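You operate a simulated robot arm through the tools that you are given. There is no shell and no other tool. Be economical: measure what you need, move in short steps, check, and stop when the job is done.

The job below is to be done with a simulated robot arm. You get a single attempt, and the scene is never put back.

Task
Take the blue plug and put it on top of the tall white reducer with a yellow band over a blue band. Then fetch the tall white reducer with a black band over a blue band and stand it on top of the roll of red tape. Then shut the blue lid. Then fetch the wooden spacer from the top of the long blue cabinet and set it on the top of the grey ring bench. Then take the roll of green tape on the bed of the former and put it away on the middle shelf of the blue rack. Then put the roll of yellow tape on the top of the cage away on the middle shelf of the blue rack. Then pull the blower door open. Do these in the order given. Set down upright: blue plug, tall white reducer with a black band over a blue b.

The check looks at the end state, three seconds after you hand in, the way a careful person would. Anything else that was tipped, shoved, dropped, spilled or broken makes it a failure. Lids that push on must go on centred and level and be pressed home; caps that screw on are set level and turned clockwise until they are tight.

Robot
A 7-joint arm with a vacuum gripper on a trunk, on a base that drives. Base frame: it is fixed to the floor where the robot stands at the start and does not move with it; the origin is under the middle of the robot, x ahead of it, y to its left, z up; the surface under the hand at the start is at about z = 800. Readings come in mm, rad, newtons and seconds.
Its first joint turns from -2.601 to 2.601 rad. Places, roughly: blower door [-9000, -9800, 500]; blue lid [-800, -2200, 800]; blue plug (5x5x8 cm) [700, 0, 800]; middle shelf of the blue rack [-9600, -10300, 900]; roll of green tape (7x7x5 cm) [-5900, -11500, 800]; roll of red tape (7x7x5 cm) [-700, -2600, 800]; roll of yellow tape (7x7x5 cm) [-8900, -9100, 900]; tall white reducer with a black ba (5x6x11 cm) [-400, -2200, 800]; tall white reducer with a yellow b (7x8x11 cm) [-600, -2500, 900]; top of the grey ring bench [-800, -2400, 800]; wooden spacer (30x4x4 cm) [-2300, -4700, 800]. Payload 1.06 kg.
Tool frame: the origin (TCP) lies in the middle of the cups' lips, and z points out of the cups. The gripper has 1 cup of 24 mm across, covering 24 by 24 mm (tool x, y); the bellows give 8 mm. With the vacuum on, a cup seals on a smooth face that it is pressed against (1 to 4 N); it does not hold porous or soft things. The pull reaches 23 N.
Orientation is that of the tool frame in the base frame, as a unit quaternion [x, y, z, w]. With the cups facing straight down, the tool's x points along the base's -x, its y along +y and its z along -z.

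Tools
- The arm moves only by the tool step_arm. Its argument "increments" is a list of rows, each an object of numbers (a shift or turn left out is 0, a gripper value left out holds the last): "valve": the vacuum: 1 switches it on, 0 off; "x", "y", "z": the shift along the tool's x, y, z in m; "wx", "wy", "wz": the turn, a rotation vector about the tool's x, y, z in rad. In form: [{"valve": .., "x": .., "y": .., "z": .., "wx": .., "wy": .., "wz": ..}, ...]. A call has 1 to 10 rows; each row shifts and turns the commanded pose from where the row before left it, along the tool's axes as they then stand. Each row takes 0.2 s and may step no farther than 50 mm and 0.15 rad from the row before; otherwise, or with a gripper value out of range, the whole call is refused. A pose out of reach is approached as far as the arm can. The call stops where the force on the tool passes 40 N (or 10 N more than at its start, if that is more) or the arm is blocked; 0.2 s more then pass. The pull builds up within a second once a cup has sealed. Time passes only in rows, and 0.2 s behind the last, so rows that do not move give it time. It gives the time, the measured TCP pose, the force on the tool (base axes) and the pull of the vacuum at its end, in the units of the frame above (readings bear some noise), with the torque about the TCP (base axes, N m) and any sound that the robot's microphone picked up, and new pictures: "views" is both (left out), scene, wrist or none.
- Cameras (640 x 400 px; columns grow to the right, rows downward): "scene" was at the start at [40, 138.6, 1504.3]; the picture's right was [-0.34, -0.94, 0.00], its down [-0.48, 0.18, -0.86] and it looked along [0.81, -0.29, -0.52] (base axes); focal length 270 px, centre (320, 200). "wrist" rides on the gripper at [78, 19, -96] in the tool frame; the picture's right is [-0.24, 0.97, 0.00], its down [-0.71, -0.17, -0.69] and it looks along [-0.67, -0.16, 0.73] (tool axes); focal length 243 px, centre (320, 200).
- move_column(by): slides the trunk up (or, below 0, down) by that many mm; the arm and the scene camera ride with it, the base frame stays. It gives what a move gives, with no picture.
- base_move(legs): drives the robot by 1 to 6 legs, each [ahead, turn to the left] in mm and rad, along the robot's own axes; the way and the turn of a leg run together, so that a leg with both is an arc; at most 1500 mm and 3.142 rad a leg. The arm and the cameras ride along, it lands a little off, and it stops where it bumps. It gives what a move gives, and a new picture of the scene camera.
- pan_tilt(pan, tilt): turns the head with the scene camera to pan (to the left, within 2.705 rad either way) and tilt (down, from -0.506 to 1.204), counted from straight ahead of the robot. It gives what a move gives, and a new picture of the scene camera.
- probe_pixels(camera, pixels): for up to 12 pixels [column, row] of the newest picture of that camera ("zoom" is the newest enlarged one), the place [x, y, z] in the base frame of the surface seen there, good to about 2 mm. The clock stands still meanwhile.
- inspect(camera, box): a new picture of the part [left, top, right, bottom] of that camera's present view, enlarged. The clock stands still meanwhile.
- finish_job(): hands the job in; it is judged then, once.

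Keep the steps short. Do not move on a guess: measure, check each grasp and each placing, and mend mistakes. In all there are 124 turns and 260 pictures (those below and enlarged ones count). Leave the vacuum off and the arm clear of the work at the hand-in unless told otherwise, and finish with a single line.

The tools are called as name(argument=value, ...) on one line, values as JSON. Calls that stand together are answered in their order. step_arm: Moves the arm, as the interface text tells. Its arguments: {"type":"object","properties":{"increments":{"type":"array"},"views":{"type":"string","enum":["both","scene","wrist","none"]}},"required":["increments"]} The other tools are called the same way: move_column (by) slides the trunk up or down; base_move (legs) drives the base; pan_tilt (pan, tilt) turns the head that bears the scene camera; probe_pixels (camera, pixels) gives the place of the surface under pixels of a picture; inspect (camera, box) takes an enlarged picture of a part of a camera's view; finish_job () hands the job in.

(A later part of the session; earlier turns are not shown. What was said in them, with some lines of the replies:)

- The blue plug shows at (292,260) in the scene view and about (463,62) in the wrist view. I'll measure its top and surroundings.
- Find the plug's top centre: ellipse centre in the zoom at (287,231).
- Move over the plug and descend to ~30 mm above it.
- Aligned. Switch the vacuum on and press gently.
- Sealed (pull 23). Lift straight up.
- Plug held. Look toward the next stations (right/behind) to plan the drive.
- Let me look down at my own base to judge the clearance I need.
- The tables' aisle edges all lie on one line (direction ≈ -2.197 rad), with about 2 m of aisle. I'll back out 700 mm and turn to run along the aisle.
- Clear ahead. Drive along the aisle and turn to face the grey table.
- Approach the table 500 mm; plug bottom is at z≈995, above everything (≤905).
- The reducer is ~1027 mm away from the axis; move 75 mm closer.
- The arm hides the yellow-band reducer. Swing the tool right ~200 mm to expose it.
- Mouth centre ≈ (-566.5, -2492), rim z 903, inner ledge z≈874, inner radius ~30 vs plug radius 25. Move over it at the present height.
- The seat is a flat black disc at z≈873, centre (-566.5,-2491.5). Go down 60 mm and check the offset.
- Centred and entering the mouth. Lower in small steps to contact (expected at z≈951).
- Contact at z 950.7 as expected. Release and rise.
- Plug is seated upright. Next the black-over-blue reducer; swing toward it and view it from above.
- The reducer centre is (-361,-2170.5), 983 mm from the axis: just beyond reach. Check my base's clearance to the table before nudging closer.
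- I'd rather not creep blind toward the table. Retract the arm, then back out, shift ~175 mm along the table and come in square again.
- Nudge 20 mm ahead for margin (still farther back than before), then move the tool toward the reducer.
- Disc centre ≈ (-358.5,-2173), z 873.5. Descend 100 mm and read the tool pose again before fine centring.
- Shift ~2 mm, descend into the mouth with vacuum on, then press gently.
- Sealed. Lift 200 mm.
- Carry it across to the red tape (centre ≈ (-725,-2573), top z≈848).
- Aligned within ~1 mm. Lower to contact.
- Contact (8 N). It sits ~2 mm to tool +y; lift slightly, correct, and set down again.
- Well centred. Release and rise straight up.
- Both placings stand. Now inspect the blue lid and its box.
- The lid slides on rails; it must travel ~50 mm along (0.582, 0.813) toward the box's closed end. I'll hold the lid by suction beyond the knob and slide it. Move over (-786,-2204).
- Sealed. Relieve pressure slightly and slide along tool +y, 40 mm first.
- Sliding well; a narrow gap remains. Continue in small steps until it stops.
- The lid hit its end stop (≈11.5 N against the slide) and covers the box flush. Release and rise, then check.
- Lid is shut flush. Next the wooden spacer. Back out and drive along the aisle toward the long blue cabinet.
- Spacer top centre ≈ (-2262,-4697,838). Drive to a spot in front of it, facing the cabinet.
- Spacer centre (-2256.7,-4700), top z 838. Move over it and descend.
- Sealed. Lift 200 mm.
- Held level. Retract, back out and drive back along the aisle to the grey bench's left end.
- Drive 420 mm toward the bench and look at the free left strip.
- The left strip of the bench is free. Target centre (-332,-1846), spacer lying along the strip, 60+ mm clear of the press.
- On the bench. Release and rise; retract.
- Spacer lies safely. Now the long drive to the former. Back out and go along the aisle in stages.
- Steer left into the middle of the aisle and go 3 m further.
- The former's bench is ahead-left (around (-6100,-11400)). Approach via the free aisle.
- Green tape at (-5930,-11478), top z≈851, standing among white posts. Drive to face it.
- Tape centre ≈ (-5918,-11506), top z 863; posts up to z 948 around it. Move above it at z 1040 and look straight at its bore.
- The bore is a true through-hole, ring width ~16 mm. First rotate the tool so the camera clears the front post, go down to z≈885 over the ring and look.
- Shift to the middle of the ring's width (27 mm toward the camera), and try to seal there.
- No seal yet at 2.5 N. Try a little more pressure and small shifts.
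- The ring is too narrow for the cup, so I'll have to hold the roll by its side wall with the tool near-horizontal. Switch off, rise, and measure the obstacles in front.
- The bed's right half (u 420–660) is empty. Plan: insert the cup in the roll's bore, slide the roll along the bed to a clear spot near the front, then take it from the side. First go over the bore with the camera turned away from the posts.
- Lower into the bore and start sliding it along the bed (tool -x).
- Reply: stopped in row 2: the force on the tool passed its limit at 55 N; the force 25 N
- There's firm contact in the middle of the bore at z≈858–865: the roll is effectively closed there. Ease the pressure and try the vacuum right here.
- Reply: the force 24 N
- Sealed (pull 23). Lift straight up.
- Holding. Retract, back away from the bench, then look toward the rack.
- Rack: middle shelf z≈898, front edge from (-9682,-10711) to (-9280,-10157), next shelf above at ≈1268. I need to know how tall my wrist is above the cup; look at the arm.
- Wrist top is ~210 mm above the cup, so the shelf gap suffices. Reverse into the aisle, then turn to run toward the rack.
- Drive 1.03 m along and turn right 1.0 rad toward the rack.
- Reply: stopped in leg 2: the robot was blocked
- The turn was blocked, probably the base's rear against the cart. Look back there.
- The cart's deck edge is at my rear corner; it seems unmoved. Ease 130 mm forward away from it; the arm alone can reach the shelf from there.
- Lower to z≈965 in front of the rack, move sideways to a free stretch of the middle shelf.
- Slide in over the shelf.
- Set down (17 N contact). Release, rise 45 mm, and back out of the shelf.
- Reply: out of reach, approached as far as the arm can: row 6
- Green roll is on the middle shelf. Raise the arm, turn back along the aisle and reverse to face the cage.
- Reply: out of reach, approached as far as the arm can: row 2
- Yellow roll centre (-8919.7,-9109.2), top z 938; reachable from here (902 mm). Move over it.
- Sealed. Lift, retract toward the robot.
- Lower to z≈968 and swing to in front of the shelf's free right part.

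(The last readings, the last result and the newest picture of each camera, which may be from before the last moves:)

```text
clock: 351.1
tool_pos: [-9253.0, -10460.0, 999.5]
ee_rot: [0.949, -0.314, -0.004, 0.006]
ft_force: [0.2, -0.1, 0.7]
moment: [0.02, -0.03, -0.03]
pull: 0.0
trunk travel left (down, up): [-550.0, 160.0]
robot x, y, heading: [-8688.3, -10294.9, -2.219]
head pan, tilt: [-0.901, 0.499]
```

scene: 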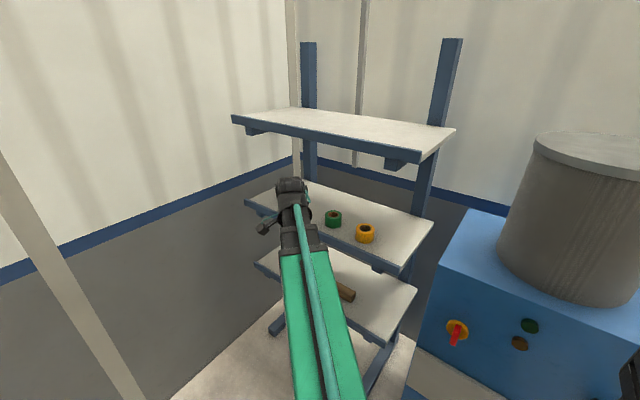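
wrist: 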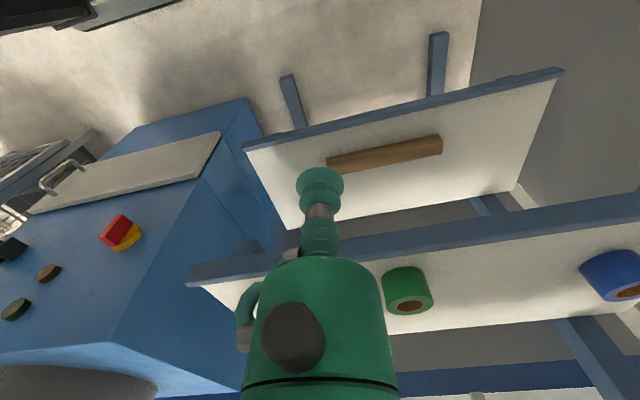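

Both rolls are on the middle shelf. Now the blower door: reverse to stand clear of its swing on its right side, and face it.

base_move(legs=[[0, -0.24], [-680, 0], [0, -0.9]])

pan_tilt(pan=0.05, tilt=0.75)

```text
clock: 358.0
tool_pos: [-8543.1, -9412.9, 998.9]
ee_rot: [-0.626, 0.78, 0.006, -0.003]
ft_force: [0.3, -1.4, 0.0]
moment: [-0.02, -0.04, 0.0]
pull: 0.1
trunk travel left (down, up): [-550.0, 160.0]
robot x, y, heading: [-8158.9, -9861.4, 2.914]
head pan, tilt: [-0.901, 0.499]
```

scene: 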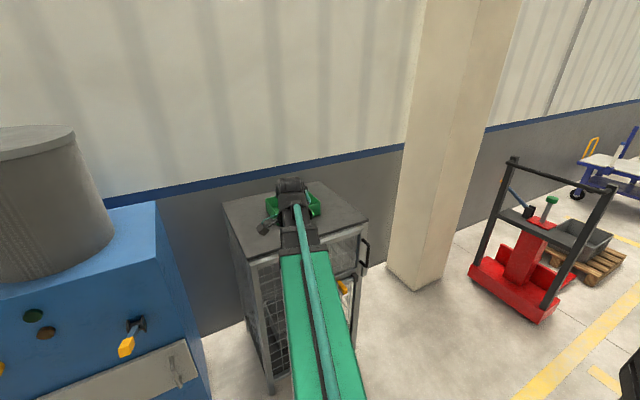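

```text
clock: 359.3
tool_pos: [-8543.2, -9413.5, 998.9]
ee_rot: [-0.626, 0.78, 0.006, -0.003]
ft_force: [0.7, 0.0, -0.1]
moment: [0.01, -0.02, 0.0]
pull: 0.1
trunk travel left (down, up): [-550.0, 160.0]
robot x, y, heading: [-8160.1, -9869.7, 2.917]
head pan, tilt: [0.051, 0.75]
```

scene: 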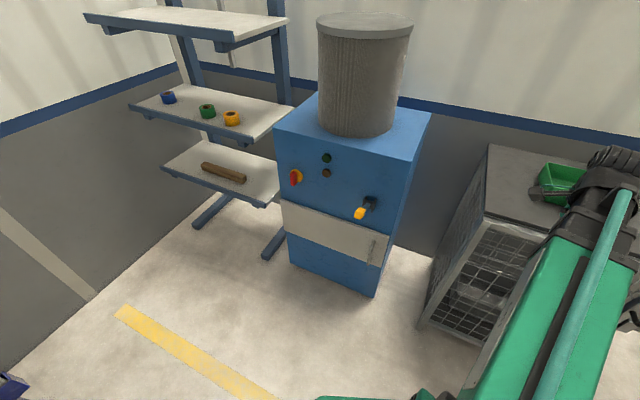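

inspect(camera="scene", box=[260, 180, 420, 300])

probe_pixels(camera="scene", pixels=[[284, 206], [388, 240], [288, 230], [383, 264], [376, 243], [373, 258], [365, 245], [350, 240], [330, 235], [375, 252], [362, 212], [355, 285]])

```text
3.33 times, centred on (340, 240) of scene
```

zoom: 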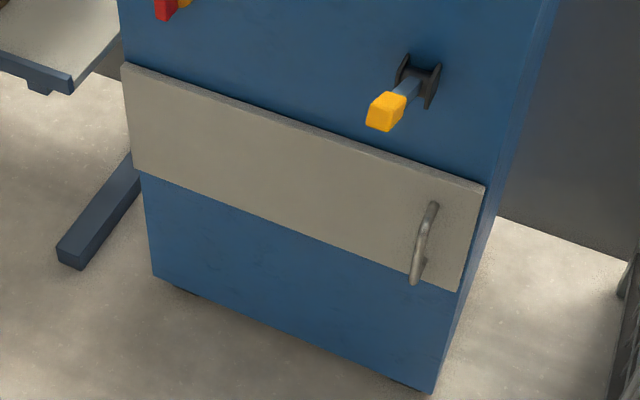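

```text
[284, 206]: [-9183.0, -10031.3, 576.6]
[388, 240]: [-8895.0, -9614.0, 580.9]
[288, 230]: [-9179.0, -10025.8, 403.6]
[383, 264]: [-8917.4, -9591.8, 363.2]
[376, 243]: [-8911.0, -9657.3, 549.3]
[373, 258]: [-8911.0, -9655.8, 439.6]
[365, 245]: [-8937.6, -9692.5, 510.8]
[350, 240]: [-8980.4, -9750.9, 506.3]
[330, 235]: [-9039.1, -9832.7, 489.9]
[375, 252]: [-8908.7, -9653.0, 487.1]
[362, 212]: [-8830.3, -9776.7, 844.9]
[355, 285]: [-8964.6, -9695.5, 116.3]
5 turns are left
```

Only 5 turns remain, so I batch. The door is side-hinged at its left (u≈11881) with the handle at the right. I'll swing the arm in front of it, lower the trunk 500 mm, yaw the tool square to the door and tilt it horizontal, ending ~70 mm in front of the panel.

step_arm(increments=[{"x": 0.0461, "y": 0.0173}, {"x": 0.0461, "y": 0.0173}, {"x": 0.0461, "y": 0.0173}, {"x": 0.0461, "y": 0.0173}, {"x": 0.0461, "y": 0.0173}, {"x": 0.0461, "y": 0.0173}, {"x": 0.0461, "y": 0.0173}, {}], views="none")

move_column(by=-500)

step_arm(increments=[{"wz": -0.14525}, {"wz": -0.14525}, {"wz": -0.14525}, {"wz": -0.14525}, {"wz": -0.14525}, {"wz": -0.14525}, {"wz": -0.14525}, {"wz": -0.14525}, {}], views="none")

step_arm(increments=[{"x": -0.0095, "y": 0.0131, "wy": -0.1428}, {"x": -0.0094, "y": 0.0131, "z": 0.0013, "wy": -0.1428}, {"x": -0.0091, "y": 0.0131, "z": 0.0027, "wy": -0.1428}, {"x": -0.0086, "y": 0.0131, "z": 0.0039, "wy": -0.1428}, {"x": -0.008, "y": 0.0131, "z": 0.0051, "wy": -0.1428}, {"x": -0.0072, "y": 0.0131, "z": 0.0062, "wy": -0.1428}, {"x": -0.0062, "y": 0.0131, "z": 0.0072, "wy": -0.1428}, {"x": -0.0051, "y": 0.0131, "z": 0.008, "wy": -0.1428}, {"x": -0.0039, "y": 0.0131, "z": 0.0086, "wy": -0.1428}, {"x": -0.0027, "y": 0.0131, "z": 0.0091, "wy": -0.1428}], views="none")

step_arm(increments=[{"x": -0.0013, "y": 0.0131, "z": 0.0094, "wy": -0.1428}, {}, {}], views="both")

probe_pixels(camera="scene", pixels=[[365, 245], [350, 240], [330, 235], [310, 225], [376, 243], [340, 262]])

```text
clock: 361.1
tool_pos: [-8732.0, -9707.3, 1004.0]
ee_rot: [-0.626, 0.779, 0.007, -0.003]
ft_force: [-0.9, -0.1, -0.6]
moment: [0.01, -0.01, -0.01]
pull: 0.0
trunk travel left (down, up): [-550.0, 160.0]
robot x, y, heading: [-8161.5, -9864.7, 2.913]
head pan, tilt: [0.051, 0.75]
```

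```text
refused: -500 is not a number from -400 to 400
```

```text
clock: 363.1
tool_pos: [-8729.9, -9702.3, 1000.1]
ee_rot: [0.952, -0.307, -0.006, -0.001]
ft_force: [-0.2, -0.3, 0.0]
moment: [0.01, 0.01, -0.02]
pull: 0.1
trunk travel left (down, up): [-550.0, 160.0]
robot x, y, heading: [-8160.2, -9864.0, 2.921]
head pan, tilt: [0.051, 0.75]
```

```text
clock: 365.3
tool_pos: [-8885.1, -9754.7, 1000.0]
ee_rot: [0.714, -0.232, -0.628, -0.202]
ft_force: [-1.0, 0.4, 0.4]
moment: [-0.02, 0.02, 0.0]
pull: 0.0
trunk travel left (down, up): [-550.0, 160.0]
robot x, y, heading: [-8160.3, -9861.6, 2.912]
head pan, tilt: [0.051, 0.75]
```

```text
clock: 366.1
tool_pos: [-8902.7, -9759.0, 1000.3]
ee_rot: [-0.668, 0.218, 0.677, 0.219]
ft_force: [-0.4, 0.0, 0.0]
moment: [0.01, -0.01, 0.0]
pull: 0.0
trunk travel left (down, up): [-550.0, 160.0]
robot x, y, heading: [-8160.3, -9865.5, 2.918]
head pan, tilt: [0.051, 0.75]
```

scene: 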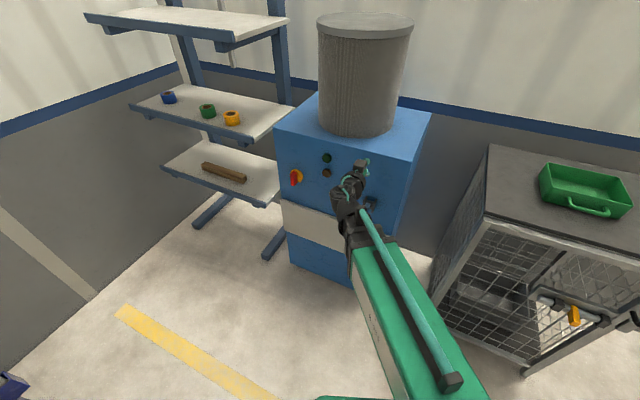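
wrist: 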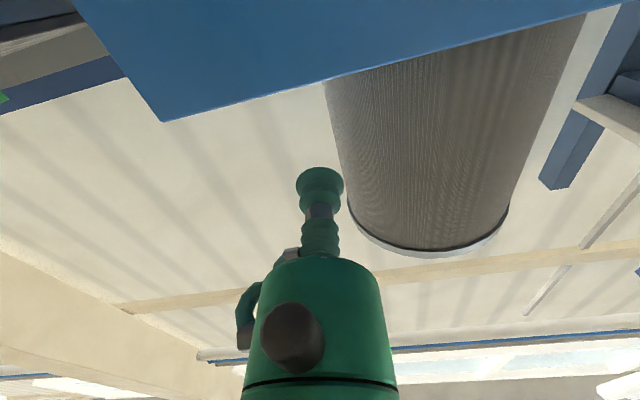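

```text
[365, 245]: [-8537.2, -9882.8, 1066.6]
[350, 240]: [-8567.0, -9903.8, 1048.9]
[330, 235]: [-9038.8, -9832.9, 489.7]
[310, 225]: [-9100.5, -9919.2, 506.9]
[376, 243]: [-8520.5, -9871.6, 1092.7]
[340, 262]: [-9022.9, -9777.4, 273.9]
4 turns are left
```

Tool is horizontal at (u 11497, v -1906). Now: sidestep left of the yellow lever, lower 510 mm in two strokes, step back under the lever, press onto the panel with vacuum, and pull along the door's arc (radius ≈385 mm).

step_arm(increments=[{"y": 0.0415}, {"y": 0.0415}, {}], views="none")

move_column(by=-400)

move_column(by=-110)

step_arm(increments=[{"y": -0.0415}, {"y": -0.0415}, {"z": 0.03}, {}], views="none")

step_arm(increments=[{"valve": 1, "z": 0.02}, {"z": 0.013}, {"z": 0.004}, {"z": 0.003}, {"z": 0.001}, {}, {}, {}, {}], views="wrist")

step_arm(increments=[{"z": -0.0077, "wx": 0.02}, {"z": -0.0077, "wx": 0.02}, {"z": -0.0077, "wx": 0.02}, {"z": -0.023, "y": 0.0007, "wx": 0.06}, {"z": -0.023, "y": 0.0007, "wx": 0.06}, {"z": -0.023, "y": 0.0007, "wx": 0.06}, {"z": -0.023, "y": 0.0007, "wx": 0.06}, {"z": -0.023, "y": 0.0007, "wx": 0.06}, {"z": -0.023, "y": 0.0007, "wx": 0.06}, {"z": -0.023, "y": 0.0007, "wx": 0.06}], views="none")

pan_tilt(pan=0.1, tilt=0.55)

step_arm(increments=[{"z": -0.023, "y": 0.0007, "wx": 0.06}, {"z": -0.023, "y": 0.0007, "wx": 0.06}, {"z": -0.023, "y": 0.0007, "wx": 0.06}, {"z": -0.023, "y": 0.0007, "wx": 0.06}, {"z": -0.023, "y": 0.0007, "wx": 0.06}, {"z": -0.023, "y": 0.0007, "wx": 0.06}, {"z": -0.023, "y": 0.0007, "wx": 0.06}, {"z": -0.023, "y": 0.0007, "wx": 0.06}, {"z": -0.023, "y": 0.0007, "wx": 0.06}, {}], views="both")

```text
clock: 366.9
tool_pos: [-8952.5, -9826.7, 1004.2]
ee_rot: [-0.668, 0.218, 0.677, 0.219]
ft_force: [0.5, -0.4, 0.2]
moment: [-0.03, 0.02, -0.01]
pull: 0.0
trunk travel left (down, up): [-550.0, 160.0]
robot x, y, heading: [-8164.5, -9862.0, 2.921]
head pan, tilt: [0.051, 0.75]
```

```text
clock: 370.7
tool_pos: [-8952.5, -9825.2, 604.1]
ee_rot: [-0.669, 0.218, 0.677, 0.219]
ft_force: [0.0, 0.4, -0.4]
moment: [0.01, 0.0, -0.03]
pull: 0.0
trunk travel left (down, up): [-150.0, 560.0]
robot x, y, heading: [-8164.1, -9863.5, 2.909]
head pan, tilt: [0.051, 0.75]
```

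```text
clock: 372.1
tool_pos: [-8951.7, -9825.3, 493.6]
ee_rot: [-0.669, 0.217, 0.677, 0.218]
ft_force: [0.3, -0.1, -0.5]
moment: [0.02, 0.04, 0.0]
pull: 0.0
trunk travel left (down, up): [-40.0, 670.0]
robot x, y, heading: [-8158.5, -9861.6, 2.921]
head pan, tilt: [0.051, 0.75]
```

```text
clock: 373.1
tool_pos: [-8926.6, -9742.1, 493.5]
ee_rot: [-0.668, 0.217, 0.677, 0.218]
ft_force: [0.1, 0.7, 0.1]
moment: [-0.01, -0.02, -0.01]
pull: 0.1
trunk travel left (down, up): [-40.0, 670.0]
robot x, y, heading: [-8161.8, -9865.2, 2.919]
head pan, tilt: [0.051, 0.75]
```

```text
clock: 375.1
tool_pos: [-8960.6, -9717.1, 495.0]
ee_rot: [-0.668, 0.218, 0.678, 0.219]
ft_force: [9.5, -2.2, 2.3]
moment: [-0.07, -0.09, 0.01]
pull: 23.0
trunk travel left (down, up): [-40.0, 670.0]
robot x, y, heading: [-8163.1, -9866.1, 2.917]
head pan, tilt: [0.051, 0.75]
```

wrist: 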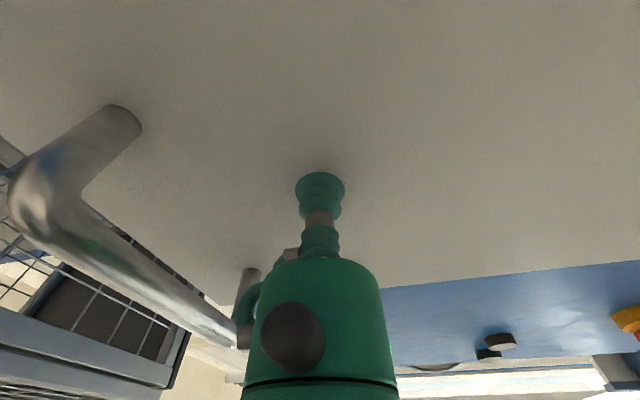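

```text
clock: 377.3
tool_pos: [-8843.1, -9856.7, 491.4]
ee_rot: [-0.596, 0.373, 0.606, 0.372]
ft_force: [7.2, 3.2, 3.7]
moment: [-0.02, 0.01, 0.23]
pull: 23.1
trunk travel left (down, up): [-40.0, 670.0]
robot x, y, heading: [-8157.6, -9864.3, 2.917]
head pan, tilt: [0.051, 0.75]
```

```text
clock: 378.0
tool_pos: [-8842.8, -9856.6, 491.4]
ee_rot: [-0.598, 0.372, 0.605, 0.371]
ft_force: [8.5, 3.2, 1.0]
moment: [-0.04, -0.01, 0.22]
pull: 23.5
trunk travel left (down, up): [-40.0, 670.0]
robot x, y, heading: [-8160.7, -9863.5, 2.915]
head pan, tilt: [0.099, 0.55]
```

scene: 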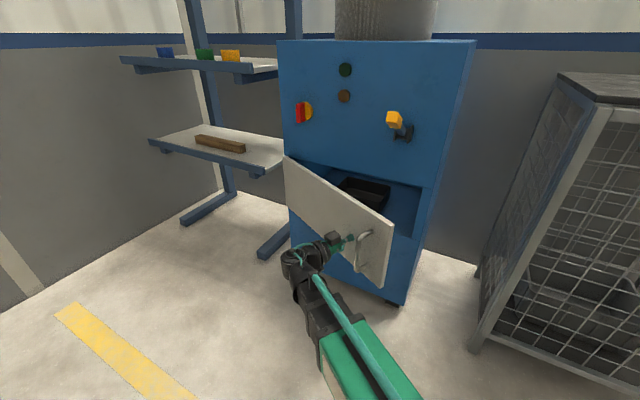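

```text
clock: 380.2
tool_pos: [-8806.3, -9993.9, 491.6]
ee_rot: [-0.515, 0.481, 0.525, 0.477]
ft_force: [5.7, 0.4, 5.8]
moment: [-0.03, 0.06, 0.22]
pull: 23.1
out of reach, approached as far as the arm can: row 7, 8, 9
trunk travel left (down, up): [-40.0, 670.0]
robot x, y, heading: [-8158.5, -9864.6, 2.917]
head pan, tilt: [0.099, 0.55]
3 turns are left
```

scene: 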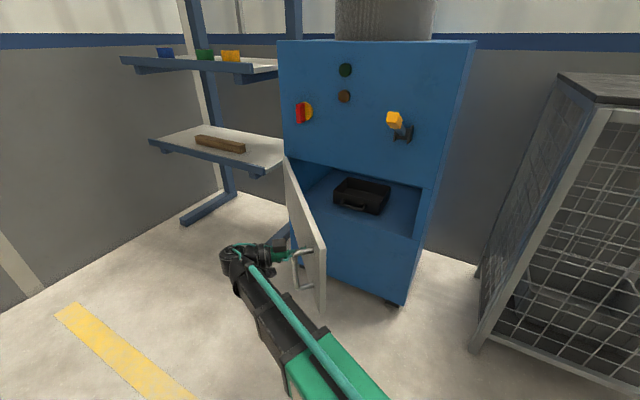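
wrist: 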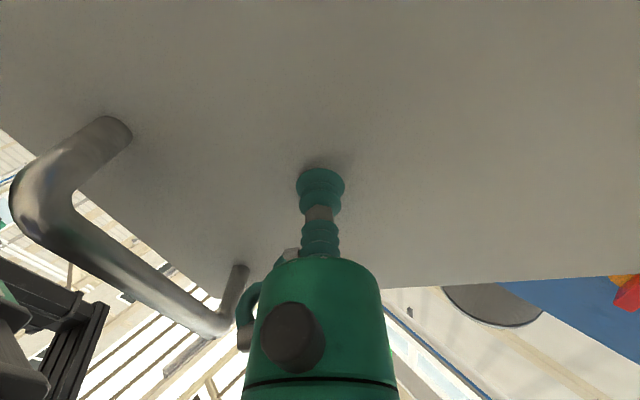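

The door is open to ≈50° (pull held throughout; arm ran out of reach). Now release, rise over the panel and point the tool down, so I can push the door further open from its inner side.

probe_pixels(camera="scene", pixels=[[322, 250], [310, 225], [295, 185], [288, 162], [320, 300], [312, 290]])

step_arm(increments=[{"valve": 0}, {}, {}, {}, {}, {"z": -0.012}, {}], views="none")

move_column(by=260)

step_arm(increments=[{"wy": 0.1428}, {"wy": 0.1428}, {"wy": 0.1428}, {"wy": 0.1428}, {"wy": 0.1428}, {"wy": 0.1428}, {"wy": 0.1428}, {"wy": 0.1428}, {"wy": 0.1428}, {"wy": 0.1428}], views="none")

step_arm(increments=[{"wy": 0.1428}, {}, {}], views="both")

probe_pixels(camera="scene", pixels=[[300, 270], [310, 300], [320, 320], [290, 240], [330, 330], [320, 340], [310, 330], [300, 300], [325, 300], [315, 315]])

```text
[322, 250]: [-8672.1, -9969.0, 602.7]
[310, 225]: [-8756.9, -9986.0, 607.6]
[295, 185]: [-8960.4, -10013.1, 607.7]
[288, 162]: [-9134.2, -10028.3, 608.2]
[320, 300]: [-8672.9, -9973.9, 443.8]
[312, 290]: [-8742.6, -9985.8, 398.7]
```

```text
clock: 381.8
tool_pos: [-8807.8, -10000.7, 489.3]
ee_rot: [-0.518, 0.479, 0.526, 0.475]
ft_force: [-0.8, -0.8, -0.3]
moment: [-0.01, -0.01, -0.03]
pull: 0.1
out of reach, approached as far as the arm can: row 6
trunk travel left (down, up): [-40.0, 670.0]
robot x, y, heading: [-8161.0, -9862.9, 2.92]
head pan, tilt: [0.099, 0.55]
```

```text
clock: 384.5
tool_pos: [-8809.4, -10000.8, 749.3]
ee_rot: [-0.518, 0.479, 0.527, 0.475]
ft_force: [-0.1, 0.3, 0.0]
moment: [0.02, 0.0, 0.02]
pull: 0.0
trunk travel left (down, up): [-300.0, 410.0]
robot x, y, heading: [-8157.5, -9860.8, 2.919]
head pan, tilt: [0.099, 0.55]
```

```text
clock: 386.7
tool_pos: [-8808.6, -10001.6, 750.5]
ee_rot: [0.736, -0.673, -0.057, -0.044]
ft_force: [-0.4, -0.1, 0.0]
moment: [0.0, 0.0, -0.02]
pull: 0.0
trunk travel left (down, up): [-300.0, 410.0]
robot x, y, heading: [-8162.2, -9863.1, 2.92]
head pan, tilt: [0.099, 0.55]
```

```text
clock: 387.5
tool_pos: [-8808.3, -10001.1, 750.5]
ee_rot: [0.739, -0.674, -0.005, 0.003]
ft_force: [0.1, 0.9, 0.1]
moment: [0.03, -0.02, 0.0]
pull: 0.2
trunk travel left (down, up): [-300.0, 410.0]
robot x, y, heading: [-8164.2, -9862.1, 2.918]
head pan, tilt: [0.099, 0.55]
```

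scene: 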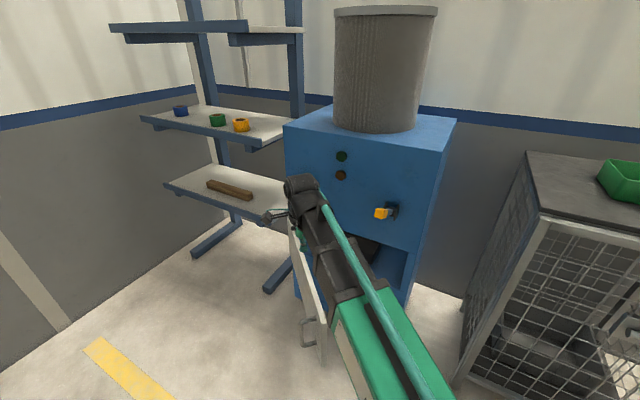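
wrist: 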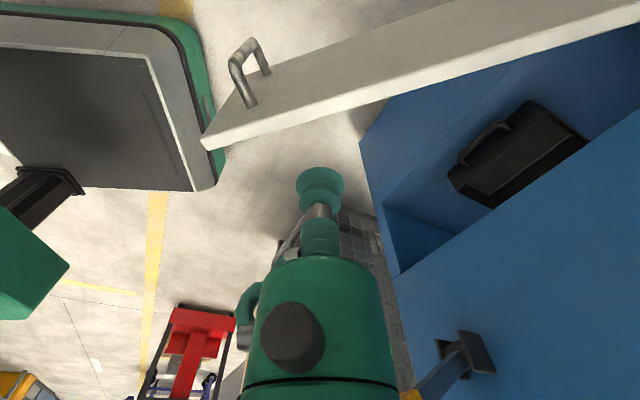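

```text
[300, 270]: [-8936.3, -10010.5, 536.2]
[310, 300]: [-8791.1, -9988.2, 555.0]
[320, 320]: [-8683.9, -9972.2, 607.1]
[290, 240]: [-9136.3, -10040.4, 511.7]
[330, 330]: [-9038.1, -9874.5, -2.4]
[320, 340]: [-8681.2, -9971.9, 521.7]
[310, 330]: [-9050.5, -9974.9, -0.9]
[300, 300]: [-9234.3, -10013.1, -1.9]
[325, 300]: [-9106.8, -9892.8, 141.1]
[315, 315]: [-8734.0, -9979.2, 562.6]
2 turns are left
```

Door measures at θ≈47°. Go over to the inner side near the free edge, lower so the rigid gripper body is behind the panel, and push it out along its arc to ≈83°; then back off and rise clear.

step_arm(increments=[{"x": -0.0383, "y": -0.0183}, {"x": -0.0383, "y": -0.0183}, {"x": -0.0383, "y": -0.0183}, {}, {}], views="none")

move_column(by=-230)

step_arm(increments=[{"x": 0.0192}, {"x": 0.0192}, {"x": 0.0192}, {"x": 0.0173, "y": 0.0003}, {"x": 0.0173, "y": 0.0003}, {"x": 0.0173, "y": 0.0003}, {"x": 0.0173, "y": 0.0003}, {"x": 0.0173, "y": 0.0003}, {"x": 0.0173, "y": 0.0003}, {"x": 0.0173, "y": 0.0003}], views="none")

step_arm(increments=[{"x": 0.0168, "y": 0.0043}, {"x": 0.0168, "y": 0.0043}, {"x": 0.0168, "y": 0.0043}, {"x": 0.0168, "y": 0.0043}, {"x": 0.0168, "y": 0.0043}, {"x": 0.0147, "y": 0.0068}, {"x": 0.0147, "y": 0.0068}, {"x": 0.0147, "y": 0.0068}, {"x": 0.0147, "y": 0.0068}, {}], views="none")

step_arm(increments=[{"x": -0.02}, {"x": -0.02}, {"x": -0.02}, {}], views="none")

move_column(by=300)

pan_tilt(pan=0.15, tilt=0.6)

```text
clock: 388.7
tool_pos: [-8767.4, -9881.9, 751.5]
ee_rot: [0.738, -0.675, -0.006, 0.003]
ft_force: [-0.5, -0.4, 0.6]
moment: [-0.01, -0.04, 0.02]
pull: 0.0
trunk travel left (down, up): [-300.0, 410.0]
robot x, y, heading: [-8159.4, -9860.1, 2.917]
head pan, tilt: [0.099, 0.55]
```

```text
clock: 391.1
tool_pos: [-8769.0, -9882.4, 523.2]
ee_rot: [0.739, -0.674, -0.006, 0.006]
ft_force: [-3.9, -0.7, 31.5]
moment: [-2.87, -0.25, -0.32]
pull: 0.0
trunk travel left (down, up): [-70.0, 640.0]
robot x, y, heading: [-8160.7, -9863.8, 2.916]
head pan, tilt: [0.099, 0.55]
```

```text
clock: 391.6
tool_pos: [-8765.5, -9906.0, 524.1]
ee_rot: [0.739, -0.674, -0.005, 0.005]
ft_force: [6.7, 0.3, 25.2]
moment: [-2.3, 0.58, 0.55]
pull: 0.1
trunk travel left (down, up): [-70.0, 640.0]
robot x, y, heading: [-8162.8, -9866.2, 2.919]
head pan, tilt: [0.099, 0.55]
stopped in row 2: the force on the tool passed its limit at 45 N (the readings are from after the stop); the commanded pose is now the measured one
```

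```text
clock: 392.0
tool_pos: [-8765.1, -9919.2, 522.8]
ee_rot: [0.741, -0.671, -0.004, 0.008]
ft_force: [8.0, -0.4, 23.9]
moment: [-2.24, 0.69, 0.66]
pull: 0.0
trunk travel left (down, up): [-70.0, 640.0]
robot x, y, heading: [-8159.9, -9864.6, 2.916]
head pan, tilt: [0.099, 0.55]
stopped in row 2: the force on the tool passed its limit at 43 N (the readings are from after the stop); the commanded pose is now the measured one
```

```text
clock: 392.9
tool_pos: [-8773.3, -9861.2, 523.2]
ee_rot: [0.739, -0.673, -0.005, 0.008]
ft_force: [3.4, 1.4, 16.3]
moment: [-1.52, 0.3, 0.22]
pull: 0.1
trunk travel left (down, up): [-70.0, 640.0]
robot x, y, heading: [-8160.9, -9862.7, 2.916]
head pan, tilt: [0.099, 0.55]
stopped in row 4: the force on the tool passed its limit at 41 N (the readings are from after the stop); the commanded pose is now the measured one
```

```text
clock: 395.9
tool_pos: [-8774.4, -9861.7, 822.5]
ee_rot: [0.738, -0.675, -0.005, 0.007]
ft_force: [1.2, -0.1, -0.6]
moment: [-0.03, 0.0, 0.01]
pull: 0.2
trunk travel left (down, up): [-370.0, 340.0]
robot x, y, heading: [-8161.1, -9862.1, 2.912]
head pan, tilt: [0.099, 0.55]
```

```text
clock: 396.6
tool_pos: [-8775.0, -9861.2, 822.3]
ee_rot: [0.738, -0.674, -0.005, 0.007]
ft_force: [-0.1, -0.4, 0.2]
moment: [0.02, 0.04, 0.0]
pull: 0.2
trunk travel left (down, up): [-370.0, 340.0]
robot x, y, heading: [-8156.1, -9863.6, 2.918]
head pan, tilt: [0.15, 0.6]
1 turns are left
```

scene: 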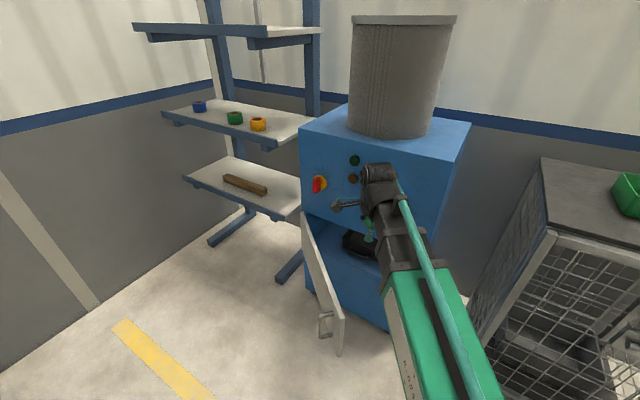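

Last turn: the camera bracket had caught on the panel's top edge, and the door is still about 47° open. I'll turn the camera toward the robot, repeat the push from the inner side, back off, rise clear with the vacuum off, and hand in.

step_arm(increments=[{"wz": -0.1436}, {"wz": -0.1436}, {"wz": -0.1436}, {"wz": -0.1436}, {"wz": -0.1436}, {"wz": -0.1436}, {"wz": -0.1436}, {"wz": -0.1436}, {"wz": -0.1436}, {"wz": -0.1436}], views="none")

step_arm(increments=[{"wz": -0.144}, {}, {}], views="none")

move_column(by=-300)

step_arm(increments=[{"x": 0.0018, "y": 0.0159}, {"x": 0.0018, "y": 0.0159}, {"x": 0.0018, "y": 0.0159}, {"x": 0.0018, "y": 0.0159}, {"x": 0.0018, "y": 0.0159}, {"x": -0.0005, "y": 0.0173}, {"x": -0.0005, "y": 0.0173}, {"x": -0.0005, "y": 0.0173}, {"x": -0.0005, "y": 0.0173}, {"x": -0.0005, "y": 0.0173}], views="none")

step_arm(increments=[{"x": -0.0005, "y": 0.0173}, {"x": -0.0005, "y": 0.0173}, {"x": -0.0045, "y": 0.0167}, {"x": -0.0045, "y": 0.0167}, {"x": -0.0045, "y": 0.0167}, {"x": -0.0045, "y": 0.0167}, {"x": -0.0045, "y": 0.0167}, {"x": -0.0069, "y": 0.0146}, {"x": -0.0069, "y": 0.0146}, {"x": -0.0069, "y": 0.0146}], views="none")

step_arm(increments=[{}, {"valve": 0, "y": -0.02}, {"y": -0.02}, {"y": -0.02}, {}], views="none")

move_column(by=300)

finish_job()

```text
clock: 398.8
tool_pos: [-8774.1, -9861.4, 821.5]
ee_rot: [1.0, -0.02, -0.008, 0.002]
ft_force: [-0.3, -0.1, 0.5]
moment: [-0.06, -0.02, 0.0]
pull: 0.0
trunk travel left (down, up): [-370.0, 340.0]
robot x, y, heading: [-8162.0, -9864.3, 2.914]
head pan, tilt: [0.15, 0.6]
```

```text
clock: 399.6
tool_pos: [-8774.6, -9860.3, 821.2]
ee_rot: [0.999, 0.05, -0.008, 0.001]
ft_force: [-0.5, 0.0, 0.6]
moment: [-0.01, 0.03, -0.01]
pull: 0.1
trunk travel left (down, up): [-370.0, 340.0]
robot x, y, heading: [-8161.2, -9860.3, 2.917]
head pan, tilt: [0.15, 0.6]
```

```text
clock: 402.6
tool_pos: [-8774.6, -9860.6, 522.9]
ee_rot: [0.999, 0.051, -0.008, 0.001]
ft_force: [-0.1, 0.8, 0.4]
moment: [-0.01, 0.02, 0.01]
pull: 0.0
trunk travel left (down, up): [-70.0, 640.0]
robot x, y, heading: [-8160.3, -9866.0, 2.912]
head pan, tilt: [0.15, 0.6]
```

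```text
clock: 404.8
tool_pos: [-8751.2, -10026.6, 523.3]
ee_rot: [0.999, 0.051, -0.008, 0.001]
ft_force: [0.0, 0.0, 0.0]
moment: [0.01, -0.02, 0.0]
pull: 0.1
trunk travel left (down, up): [-70.0, 640.0]
robot x, y, heading: [-8162.1, -9863.4, 2.912]
head pan, tilt: [0.15, 0.6]
```

```text
clock: 407.0
tool_pos: [-8780.9, -10190.3, 523.3]
ee_rot: [0.999, 0.051, -0.008, 0.001]
ft_force: [0.3, 0.5, 0.8]
moment: [-0.01, -0.01, -0.03]
pull: 0.1
trunk travel left (down, up): [-70.0, 640.0]
robot x, y, heading: [-8164.0, -9865.9, 2.918]
head pan, tilt: [0.15, 0.6]
```

```text
clock: 408.2
tool_pos: [-8784.0, -10131.5, 525.1]
ee_rot: [0.999, 0.051, -0.008, 0.002]
ft_force: [0.7, 1.4, -0.6]
moment: [0.0, -0.01, 0.01]
pull: 0.0
trunk travel left (down, up): [-70.0, 640.0]
robot x, y, heading: [-8159.6, -9866.9, 2.919]
head pan, tilt: [0.15, 0.6]
```

```text
clock: 411.2
tool_pos: [-8784.5, -10131.1, 826.1]
ee_rot: [0.999, 0.05, -0.008, 0.001]
ft_force: [-0.8, 0.7, 0.1]
moment: [0.01, 0.01, 0.01]
pull: 0.1
trunk travel left (down, up): [-370.0, 340.0]
robot x, y, heading: [-8159.8, -9863.1, 2.919]
head pan, tilt: [0.15, 0.6]
```

```text
The job is handed in.
```

Job handed in: all seven tasks were done in order and the vacuum is off; the blower door was last seen about 47° open, and my final push to open it further was not checked before hand-in.
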